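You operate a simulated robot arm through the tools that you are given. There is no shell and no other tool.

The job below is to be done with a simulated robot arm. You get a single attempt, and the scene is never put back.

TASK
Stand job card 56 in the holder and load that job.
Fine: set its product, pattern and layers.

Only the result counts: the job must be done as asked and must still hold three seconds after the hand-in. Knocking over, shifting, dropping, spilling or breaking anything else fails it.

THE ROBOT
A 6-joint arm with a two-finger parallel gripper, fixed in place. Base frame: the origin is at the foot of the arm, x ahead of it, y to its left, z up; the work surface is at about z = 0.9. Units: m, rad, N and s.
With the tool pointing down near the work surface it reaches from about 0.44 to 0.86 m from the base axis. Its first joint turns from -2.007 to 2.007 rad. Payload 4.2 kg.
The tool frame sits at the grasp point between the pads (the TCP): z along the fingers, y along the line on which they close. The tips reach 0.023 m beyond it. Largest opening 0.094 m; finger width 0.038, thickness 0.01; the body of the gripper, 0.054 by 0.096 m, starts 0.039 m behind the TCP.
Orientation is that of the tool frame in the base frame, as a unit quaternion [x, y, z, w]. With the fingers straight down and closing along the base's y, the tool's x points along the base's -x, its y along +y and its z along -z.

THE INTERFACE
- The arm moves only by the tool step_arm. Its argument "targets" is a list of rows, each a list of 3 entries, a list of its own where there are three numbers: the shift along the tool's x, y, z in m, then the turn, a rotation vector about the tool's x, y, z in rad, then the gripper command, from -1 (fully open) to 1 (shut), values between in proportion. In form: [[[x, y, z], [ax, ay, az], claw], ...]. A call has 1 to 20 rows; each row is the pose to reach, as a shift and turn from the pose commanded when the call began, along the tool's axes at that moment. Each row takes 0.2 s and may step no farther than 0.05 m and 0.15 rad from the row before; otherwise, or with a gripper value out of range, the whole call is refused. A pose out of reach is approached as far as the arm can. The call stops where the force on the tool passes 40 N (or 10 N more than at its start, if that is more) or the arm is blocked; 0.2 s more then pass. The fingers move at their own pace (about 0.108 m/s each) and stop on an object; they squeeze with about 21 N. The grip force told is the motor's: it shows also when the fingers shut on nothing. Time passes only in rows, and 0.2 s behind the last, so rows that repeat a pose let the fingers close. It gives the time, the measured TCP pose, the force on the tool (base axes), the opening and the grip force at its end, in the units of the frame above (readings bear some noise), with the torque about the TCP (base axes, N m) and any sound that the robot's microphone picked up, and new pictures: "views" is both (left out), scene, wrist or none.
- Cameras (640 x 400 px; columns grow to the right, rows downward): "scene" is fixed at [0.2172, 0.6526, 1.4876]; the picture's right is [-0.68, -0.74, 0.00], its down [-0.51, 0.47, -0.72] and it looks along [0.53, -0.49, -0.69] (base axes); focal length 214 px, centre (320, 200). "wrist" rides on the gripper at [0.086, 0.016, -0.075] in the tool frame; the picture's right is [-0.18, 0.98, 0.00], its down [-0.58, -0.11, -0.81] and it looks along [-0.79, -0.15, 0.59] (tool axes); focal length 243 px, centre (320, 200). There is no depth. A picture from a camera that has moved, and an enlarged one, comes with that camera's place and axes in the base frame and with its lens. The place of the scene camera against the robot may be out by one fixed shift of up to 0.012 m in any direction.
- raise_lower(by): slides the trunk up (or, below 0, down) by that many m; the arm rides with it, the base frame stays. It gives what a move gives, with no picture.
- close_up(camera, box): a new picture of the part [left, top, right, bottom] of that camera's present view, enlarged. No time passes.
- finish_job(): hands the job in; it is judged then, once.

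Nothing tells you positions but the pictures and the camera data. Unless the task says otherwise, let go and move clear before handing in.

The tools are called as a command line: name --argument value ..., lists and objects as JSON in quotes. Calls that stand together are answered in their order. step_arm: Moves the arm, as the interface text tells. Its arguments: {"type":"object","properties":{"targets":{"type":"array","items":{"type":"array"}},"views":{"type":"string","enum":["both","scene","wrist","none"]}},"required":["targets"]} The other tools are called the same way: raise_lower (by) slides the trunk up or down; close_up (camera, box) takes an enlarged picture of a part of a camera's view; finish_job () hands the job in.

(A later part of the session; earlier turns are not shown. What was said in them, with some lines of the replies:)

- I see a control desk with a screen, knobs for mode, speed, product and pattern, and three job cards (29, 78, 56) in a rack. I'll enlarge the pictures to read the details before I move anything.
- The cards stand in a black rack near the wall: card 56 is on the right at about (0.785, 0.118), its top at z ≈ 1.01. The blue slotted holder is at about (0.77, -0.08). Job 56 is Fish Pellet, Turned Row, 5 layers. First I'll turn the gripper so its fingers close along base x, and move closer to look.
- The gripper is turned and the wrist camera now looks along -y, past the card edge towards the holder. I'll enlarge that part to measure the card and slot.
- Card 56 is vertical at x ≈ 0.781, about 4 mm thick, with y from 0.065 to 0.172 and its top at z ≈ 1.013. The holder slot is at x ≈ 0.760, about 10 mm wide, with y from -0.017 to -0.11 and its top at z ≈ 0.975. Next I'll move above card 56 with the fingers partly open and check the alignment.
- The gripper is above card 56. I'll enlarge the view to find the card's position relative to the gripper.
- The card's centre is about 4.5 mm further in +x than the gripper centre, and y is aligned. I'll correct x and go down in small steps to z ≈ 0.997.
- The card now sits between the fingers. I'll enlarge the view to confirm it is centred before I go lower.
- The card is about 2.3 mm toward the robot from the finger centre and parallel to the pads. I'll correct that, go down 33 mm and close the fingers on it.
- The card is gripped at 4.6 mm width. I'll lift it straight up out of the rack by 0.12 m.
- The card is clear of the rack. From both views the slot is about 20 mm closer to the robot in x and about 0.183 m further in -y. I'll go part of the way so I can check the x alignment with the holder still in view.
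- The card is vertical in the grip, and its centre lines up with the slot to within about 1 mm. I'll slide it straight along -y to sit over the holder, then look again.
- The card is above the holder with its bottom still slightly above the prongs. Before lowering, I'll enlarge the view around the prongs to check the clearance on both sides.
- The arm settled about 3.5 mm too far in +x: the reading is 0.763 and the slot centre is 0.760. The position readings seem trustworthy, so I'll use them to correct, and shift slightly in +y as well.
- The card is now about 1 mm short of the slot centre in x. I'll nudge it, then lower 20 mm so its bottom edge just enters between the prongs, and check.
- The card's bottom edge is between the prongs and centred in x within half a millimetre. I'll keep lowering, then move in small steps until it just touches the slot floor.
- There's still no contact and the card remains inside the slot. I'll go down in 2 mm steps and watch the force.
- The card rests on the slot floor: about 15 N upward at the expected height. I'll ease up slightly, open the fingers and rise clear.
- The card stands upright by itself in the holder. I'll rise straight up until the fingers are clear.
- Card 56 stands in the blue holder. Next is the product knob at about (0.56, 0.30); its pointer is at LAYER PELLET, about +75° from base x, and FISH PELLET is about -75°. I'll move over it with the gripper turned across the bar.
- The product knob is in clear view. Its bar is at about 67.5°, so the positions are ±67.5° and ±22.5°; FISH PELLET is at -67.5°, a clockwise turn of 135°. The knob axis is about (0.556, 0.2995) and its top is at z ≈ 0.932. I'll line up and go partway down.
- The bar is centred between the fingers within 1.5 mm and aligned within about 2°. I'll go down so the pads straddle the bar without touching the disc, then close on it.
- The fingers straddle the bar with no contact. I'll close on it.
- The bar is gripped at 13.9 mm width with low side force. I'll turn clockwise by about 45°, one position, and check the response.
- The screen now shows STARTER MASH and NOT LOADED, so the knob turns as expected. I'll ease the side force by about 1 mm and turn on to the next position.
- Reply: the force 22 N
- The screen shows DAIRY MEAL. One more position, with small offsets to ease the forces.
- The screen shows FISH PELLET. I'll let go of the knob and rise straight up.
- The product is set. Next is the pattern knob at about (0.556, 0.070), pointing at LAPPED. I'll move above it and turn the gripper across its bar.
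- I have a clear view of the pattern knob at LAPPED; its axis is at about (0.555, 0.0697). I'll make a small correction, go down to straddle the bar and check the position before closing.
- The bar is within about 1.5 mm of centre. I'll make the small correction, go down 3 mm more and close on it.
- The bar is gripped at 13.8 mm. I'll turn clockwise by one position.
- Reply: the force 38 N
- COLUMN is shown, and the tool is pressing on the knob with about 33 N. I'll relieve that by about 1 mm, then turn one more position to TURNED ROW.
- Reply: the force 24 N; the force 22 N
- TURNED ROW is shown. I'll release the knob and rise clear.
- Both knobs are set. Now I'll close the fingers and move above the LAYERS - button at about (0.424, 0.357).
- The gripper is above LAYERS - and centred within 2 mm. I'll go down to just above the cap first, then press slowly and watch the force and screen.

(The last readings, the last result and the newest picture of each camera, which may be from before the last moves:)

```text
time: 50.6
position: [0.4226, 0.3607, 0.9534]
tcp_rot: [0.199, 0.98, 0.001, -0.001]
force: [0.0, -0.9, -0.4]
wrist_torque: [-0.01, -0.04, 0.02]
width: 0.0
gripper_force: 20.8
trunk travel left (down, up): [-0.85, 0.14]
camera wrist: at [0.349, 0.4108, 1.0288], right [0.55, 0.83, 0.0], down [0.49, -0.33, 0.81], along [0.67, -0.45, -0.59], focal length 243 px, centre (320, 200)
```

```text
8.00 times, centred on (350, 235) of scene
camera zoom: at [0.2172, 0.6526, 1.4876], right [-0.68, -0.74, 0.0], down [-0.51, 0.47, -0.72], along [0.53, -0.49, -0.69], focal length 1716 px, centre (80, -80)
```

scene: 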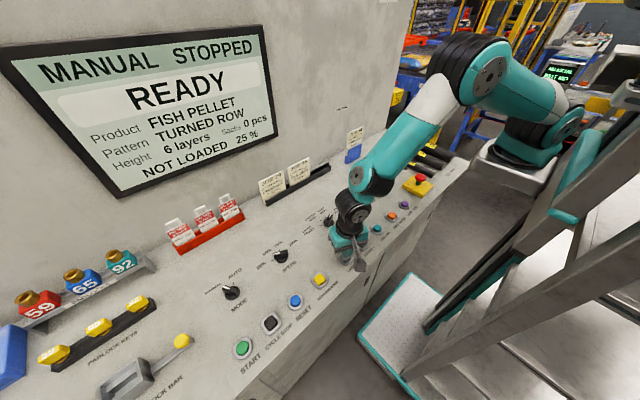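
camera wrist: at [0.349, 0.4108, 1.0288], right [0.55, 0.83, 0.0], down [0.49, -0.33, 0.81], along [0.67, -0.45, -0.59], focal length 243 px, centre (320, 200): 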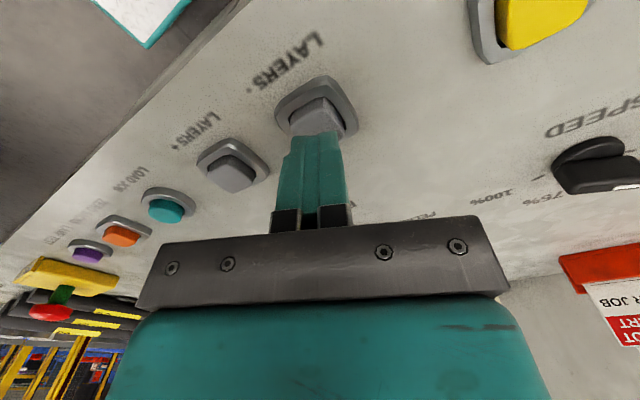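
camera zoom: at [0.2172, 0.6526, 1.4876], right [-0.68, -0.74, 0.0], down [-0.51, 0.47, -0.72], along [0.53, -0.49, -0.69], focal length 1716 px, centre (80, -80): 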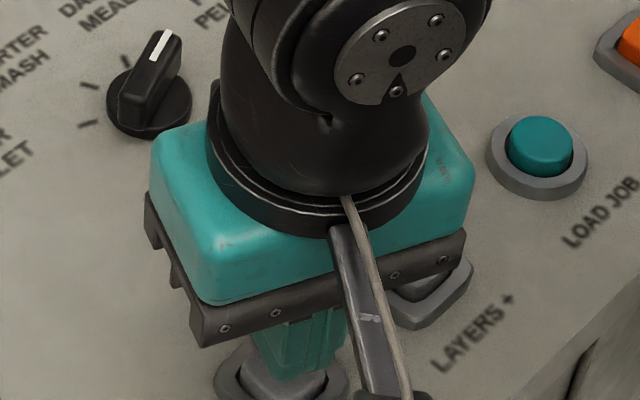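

The fingertip is just above the LAYERS - cap. I'll press down in 2 mm steps.

step_arm --targets '[[[0.002, -0.0005, 0.003], [0, 0, 0], 1], [[0.002, -0.0005, 0.006], [0, 0, 0], 1], [[0.002, -0.0005, 0.008], [0, 0, 0], 1], [[0.002, -0.0005, 0.01], [0, 0, 0], 1], [[0.002, -0.0005, 0.012], [0, 0, 0], 1]]' --views "scene"

```text
time: 51.8
position: [0.4194, 0.3612, 0.9427]
tcp_rot: [0.199, 0.98, 0.001, -0.001]
force: [0.1, 0.6, -0.4]
wrist_torque: [0.04, 0.0, 0.0]
width: 0.0
gripper_force: 20.6
trunk travel left (down, up): [-0.85, 0.14]
```

scene: 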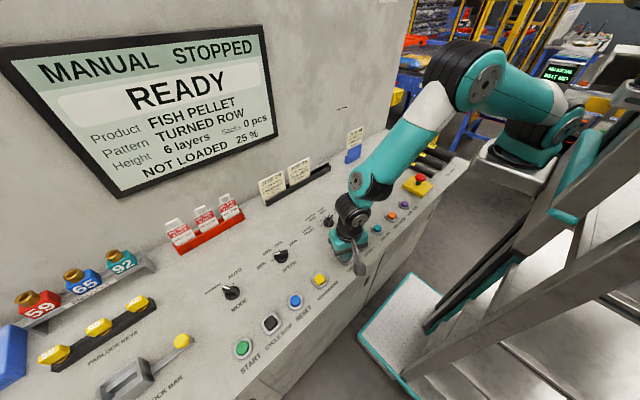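

step_arm --targets '[[[0, 0, 0.002], [0, 0, 0], 1], [[0, 0, 0.004], [0, 0, 0], 1], [[0, 0, 0.006], [0, 0, 0], 1]]' --views "scene"

```text
time: 52.6
position: [0.4213, 0.3623, 0.9358]
tcp_rot: [0.199, 0.98, 0.0, 0.001]
force: [-0.1, -0.7, 2.0]
wrist_torque: [0.0, 0.0, -0.01]
width: 0.0
gripper_force: 21.4
trunk travel left (down, up): [-0.85, 0.14]
```

scene: 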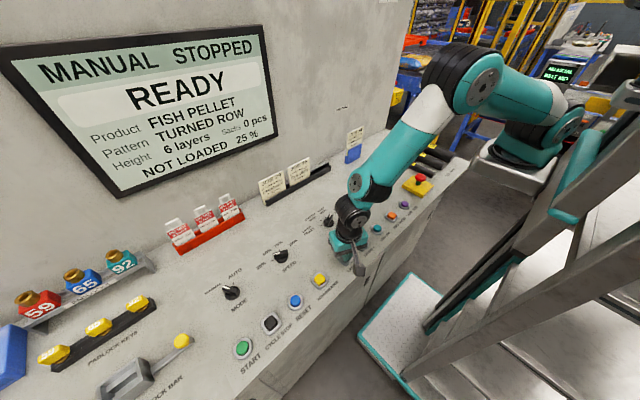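

Contact has just begun, at about 2 N. I'll press on in small steps.

step_arm --targets '[[[0, 0, 0.0015], [0, 0, 0], 1], [[0, 0, 0.003], [0, 0, 0], 1]]' --views "scene"

```text
time: 53.2
position: [0.4201, 0.3627, 0.9344]
tcp_rot: [0.199, 0.98, -0.001, 0.0]
force: [1.4, -0.1, 3.0]
wrist_torque: [0.0, -0.04, -0.02]
width: 0.0
gripper_force: 20.6
trunk travel left (down, up): [-0.85, 0.14]
heard: click
```

scene: 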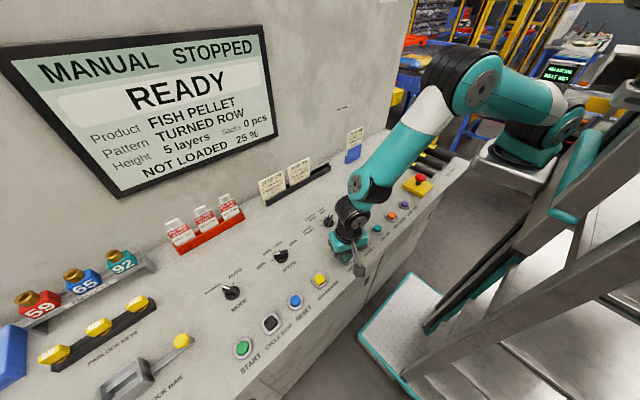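

There was a click, and the screen shows 5 layers. I'll rise straight up off the button.

step_arm --targets '[[[0, 0, -0.015], [0, 0, 0], 1], [[0, 0, -0.04], [0, 0, 0], 1], [[0, 0, -0.07], [0, 0, 0], 1], [[0, 0, -0.1], [0, 0, 0], 1], [[0, 0, -0.1], [0, 0, 0], 1]]'

close_up --camera "scene" --box '[0, 20, 288, 200]'

```text
time: 54.4
position: [0.4193, 0.3614, 1.0349]
tcp_rot: [0.199, 0.98, 0.0, 0.0]
force: [0.6, 0.8, -0.8]
wrist_torque: [-0.02, -0.03, 0.02]
width: 0.0001
gripper_force: 20.9
trunk travel left (down, up): [-0.85, 0.14]
camera wrist: at [0.3462, 0.4109, 1.1102], right [0.55, 0.83, 0.0], down [0.49, -0.33, 0.81], along [0.67, -0.45, -0.59], focal length 243 px, centre (320, 200)
```

scene: 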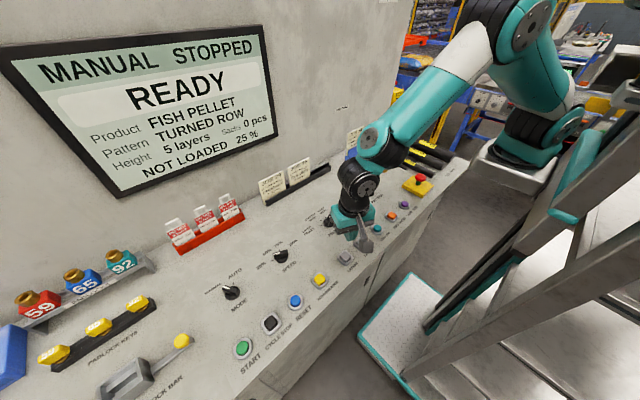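
wrist: 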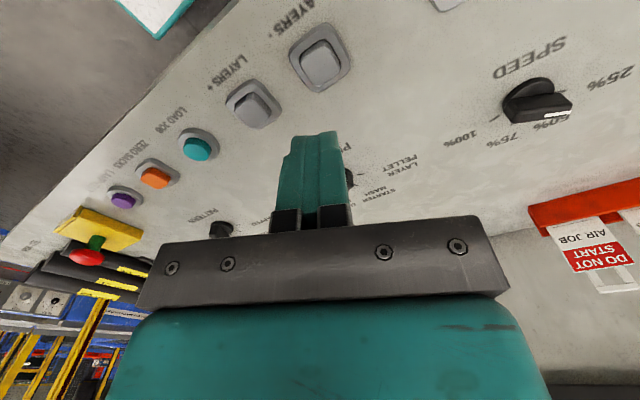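

```text
2.22 times, centred on (144, 110) of scene
camera zoom: at [0.2172, 0.6526, 1.4876], right [-0.68, -0.74, 0.0], down [-0.51, 0.47, -0.72], along [0.53, -0.49, -0.69], focal length 477 px, centre (711, 400)
```

zoom: 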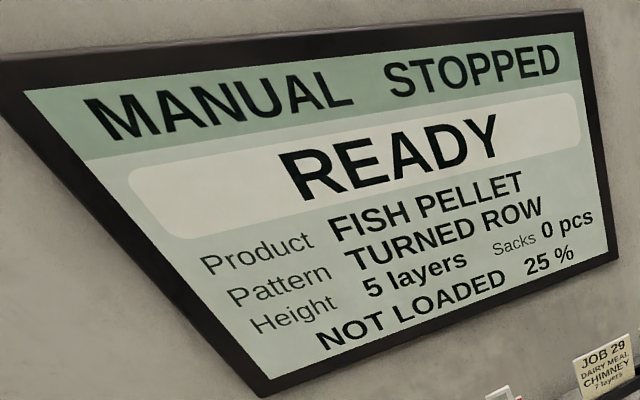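

The screen reads FISH PELLET, TURNED ROW, 5 layers, NOT LOADED. Next I'll move above LOAD JOB at about (0.419, 0.20).

step_arm --targets '[[[-0.0126, -0.0297, 0], [0, 0, 0], 1], [[-0.0252, -0.0594, 0], [0, 0, 0], 1], [[-0.0378, -0.0891, 0], [0, 0, 0], 1], [[-0.0504, -0.1188, 0], [0, 0, 0], 1], [[-0.063, -0.1485, 0], [0, 0, 0], 1], [[-0.063, -0.1485, 0], [0, 0, 0], 1]]'

close_up --camera "wrist" --box '[240, 0, 400, 100]'

```text
time: 55.8
position: [0.4202, 0.2018, 1.0337]
tcp_rot: [0.2, 0.98, 0.0, -0.001]
force: [-0.1, -0.1, 0.0]
wrist_torque: [0.02, -0.03, 0.02]
width: 0.0001
gripper_force: 20.9
trunk travel left (down, up): [-0.85, 0.14]
camera wrist: at [0.3474, 0.2502, 1.1083], right [0.55, 0.83, 0.0], down [0.49, -0.33, 0.81], along [0.67, -0.45, -0.59], focal length 243 px, centre (320, 200)
```

scene: 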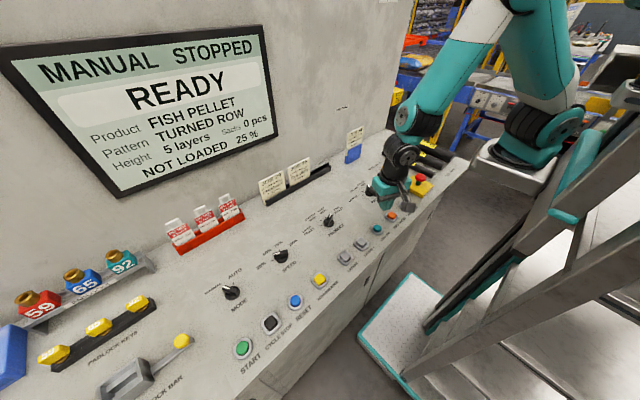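
wrist: 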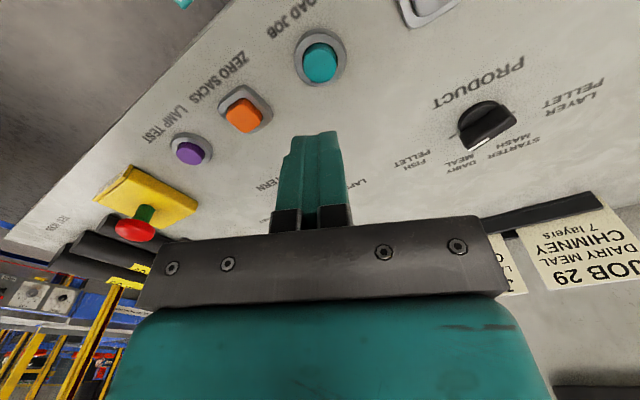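

```text
4.00 times, centred on (320, 50) of wrist
camera zoom: at [0.3474, 0.2502, 1.1083], right [0.55, 0.83, 0.0], down [0.49, -0.33, 0.81], along [0.67, -0.45, -0.59], focal length 970 px, centre (320, 800)
```

zoom: 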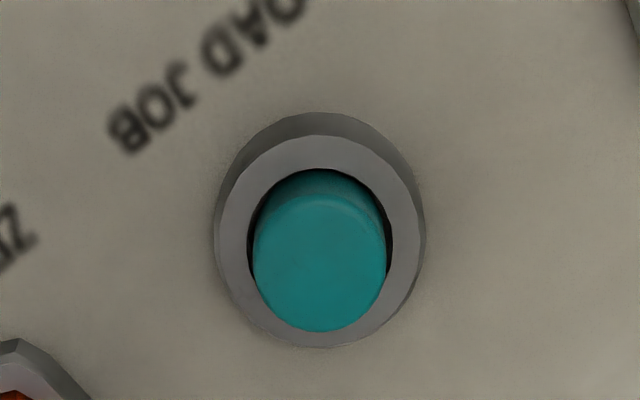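

LOAD JOB is directly below, within 3 mm. I'll go down to just above it.

step_arm --targets '[[[-0.0025, -0.0005, 0.025], [0, 0, 0], 1], [[-0.0025, -0.0005, 0.05], [0, 0, 0], 1], [[-0.0025, -0.0005, 0.07], [0, 0, 0], 1], [[-0.0025, -0.0005, 0.085], [0, 0, 0], 1], [[-0.0025, -0.0005, 0.091], [0, 0, 0], 1], [[-0.0025, -0.0005, 0.091], [0, 0, 0], 1]]'

```text
time: 57.2
position: [0.4213, 0.2003, 0.9414]
tcp_rot: [0.2, 0.98, 0.0, 0.0]
force: [0.0, -0.1, -0.8]
wrist_torque: [0.0, 0.0, 0.0]
width: 0.0002
gripper_force: 20.8
trunk travel left (down, up): [-0.85, 0.14]
camera wrist: at [0.3486, 0.2488, 1.0161], right [0.55, 0.83, 0.0], down [0.49, -0.33, 0.81], along [0.67, -0.45, -0.59], focal length 243 px, centre (320, 200)
```

scene: 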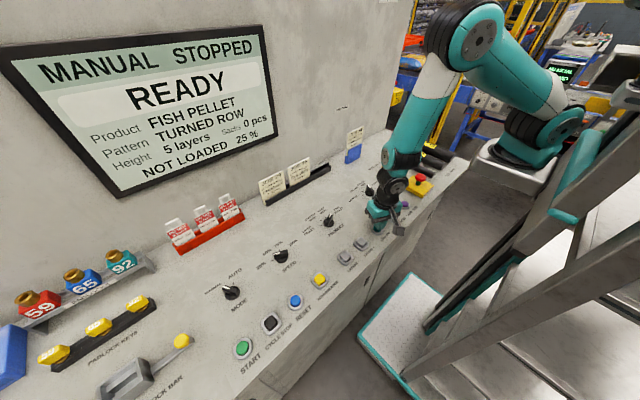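
wrist: 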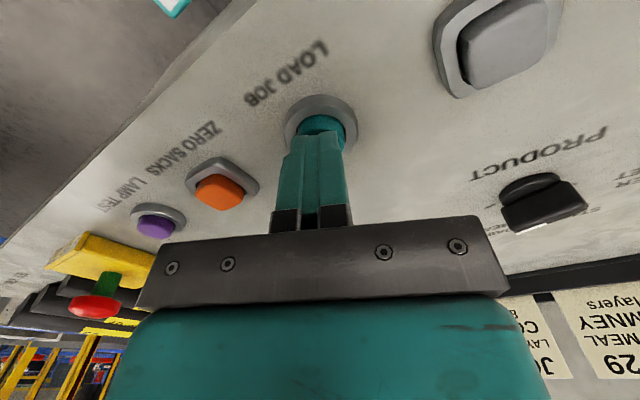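

The fingertip is right over LOAD JOB. I'll press in small steps and listen for the click.

step_arm --targets '[[[0, 0, 0.002], [0, 0, 0], 1], [[0, 0, 0.004], [0, 0, 0], 1], [[0, 0, 0.006], [0, 0, 0], 1]]' --views "scene"

```text
time: 58.0
position: [0.4221, 0.1996, 0.9344]
tcp_rot: [0.199, 0.98, 0.0, -0.001]
force: [-1.5, -0.2, 1.8]
wrist_torque: [0.04, 0.05, -0.02]
width: 0.0
gripper_force: 20.7
trunk travel left (down, up): [-0.85, 0.14]
heard: click
```

scene: 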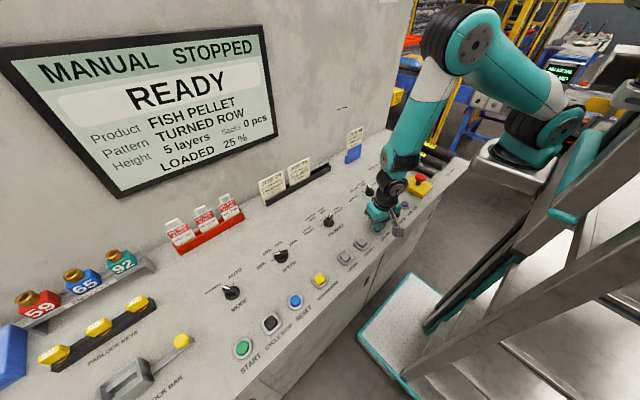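

The screen now says LOADED. I'll rise off the button and check the final state of everything.

step_arm --targets '[[[0, 0, -0.015], [0, 0, 0], 1], [[0, 0, -0.04], [0, 0, 0], 1], [[0, 0, -0.08], [0, 0, 0], 1], [[0, 0, -0.12], [0, 0, 0], 1], [[0, 0, -0.16], [0, 0, 0], 1], [[0, 0, -0.2], [0, 0, 0], 1], [[0, 0, -0.2], [0, 0, 0], 1]]'

close_up --camera "scene" --box '[0, 20, 288, 200]'

close_up --camera "scene" --box '[310, 110, 406, 170]'

close_up --camera "scene" --box '[280, 170, 440, 270]'

```text
time: 59.6
position: [0.4221, 0.198, 1.1347]
tcp_rot: [0.2, 0.98, 0.001, -0.001]
force: [0.1, 0.4, 0.9]
wrist_torque: [-0.02, 0.01, 0.03]
width: 0.0001
gripper_force: 21.1
trunk travel left (down, up): [-0.85, 0.14]
camera wrist: at [0.3501, 0.2482, 1.2106], right [0.55, 0.83, 0.0], down [0.49, -0.33, 0.81], along [0.67, -0.45, -0.59], focal length 243 px, centre (320, 200)
```

scene: 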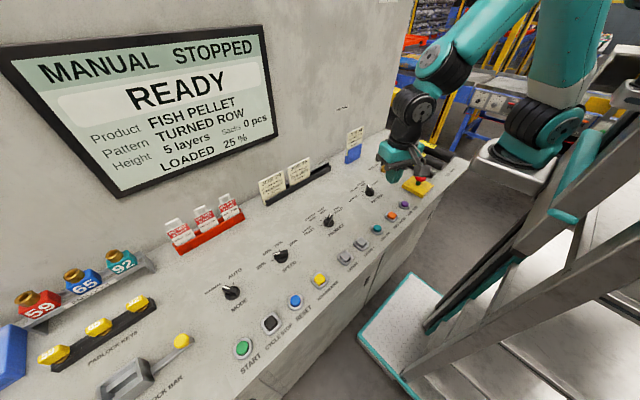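
wrist: 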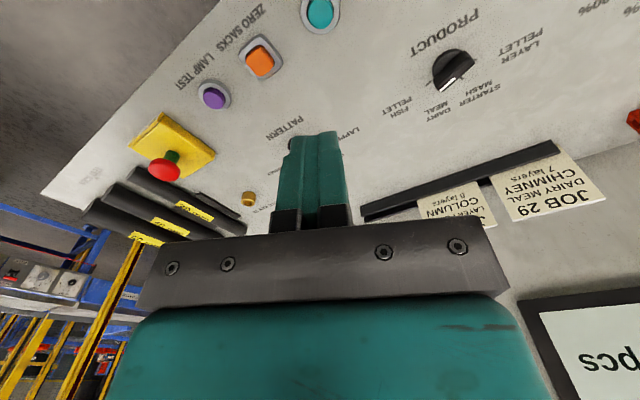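

```text
2.22 times, centred on (144, 110) of scene
camera zoom: at [0.2172, 0.6526, 1.4876], right [-0.68, -0.74, 0.0], down [-0.51, 0.47, -0.72], along [0.53, -0.49, -0.69], focal length 477 px, centre (711, 400)
```

zoom: 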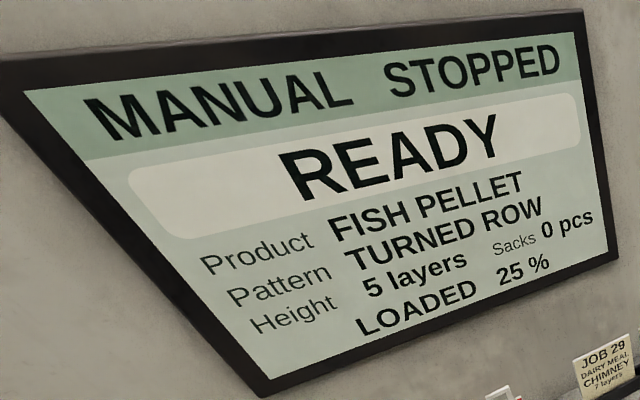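

```text
6.67 times, centred on (358, 140) of scene
camera zoom: at [0.2172, 0.6526, 1.4876], right [-0.68, -0.74, 0.0], down [-0.51, 0.47, -0.72], along [0.53, -0.49, -0.69], focal length 1430 px, centre (67, 600)
```

zoom: 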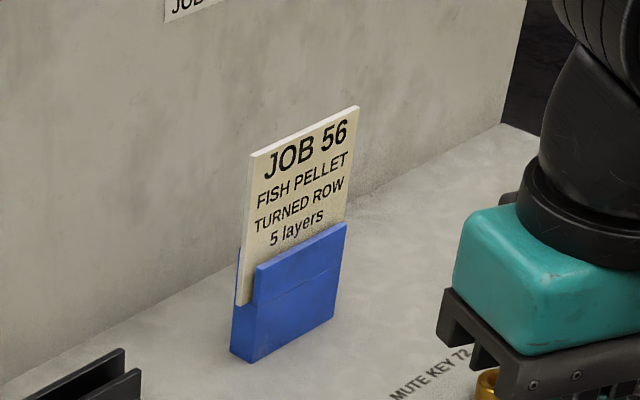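

```text
4.00 times, centred on (360, 220) of scene
camera zoom: at [0.2172, 0.6526, 1.4876], right [-0.68, -0.74, 0.0], down [-0.51, 0.47, -0.72], along [0.53, -0.49, -0.69], focal length 858 px, centre (160, 120)
```

zoom: 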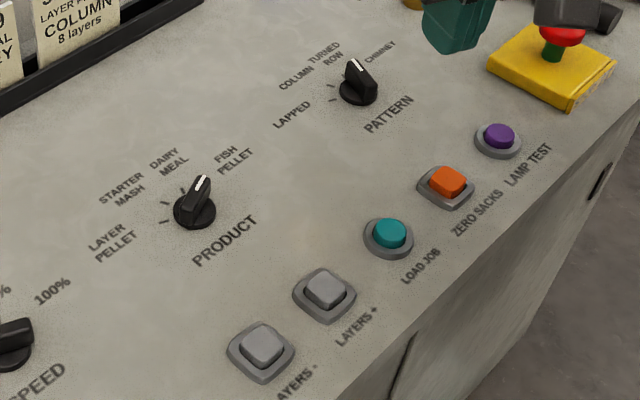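

Card 56 stands in the holder, and the screen reads FISH PELLET, TURNED ROW, 5 layers, LOADED. The other cards, the knobs and the emergency stop are undisturbed, and the arm is well clear, so I'm handing the job in.

finish_job

```text
The job is handed in.
```

Job card 56 is standing in the blue holder and its job is loaded. At hand-in the screen read FISH PELLET, TURNED ROW, 5 layers, LOADED.

- **Card:** I lifted card 56 out of the rack and lowered it into the holder slot until it touched the bottom. It was still upright in the last picture.
- **Settings:** I turned the product knob from LAYER PELLET to FISH PELLET and the pattern knob from LAPPED to TURNED ROW. One press of LAYERS - took it from 6 to 5, and one press of LOAD JOB loaded it.
- **Everything else:** Nothing else looked moved or knocked in the final pictures. The gripper was empty and well clear of the desk.

The hand-in gave no verdict, so I can't say whether the three-second check passed.
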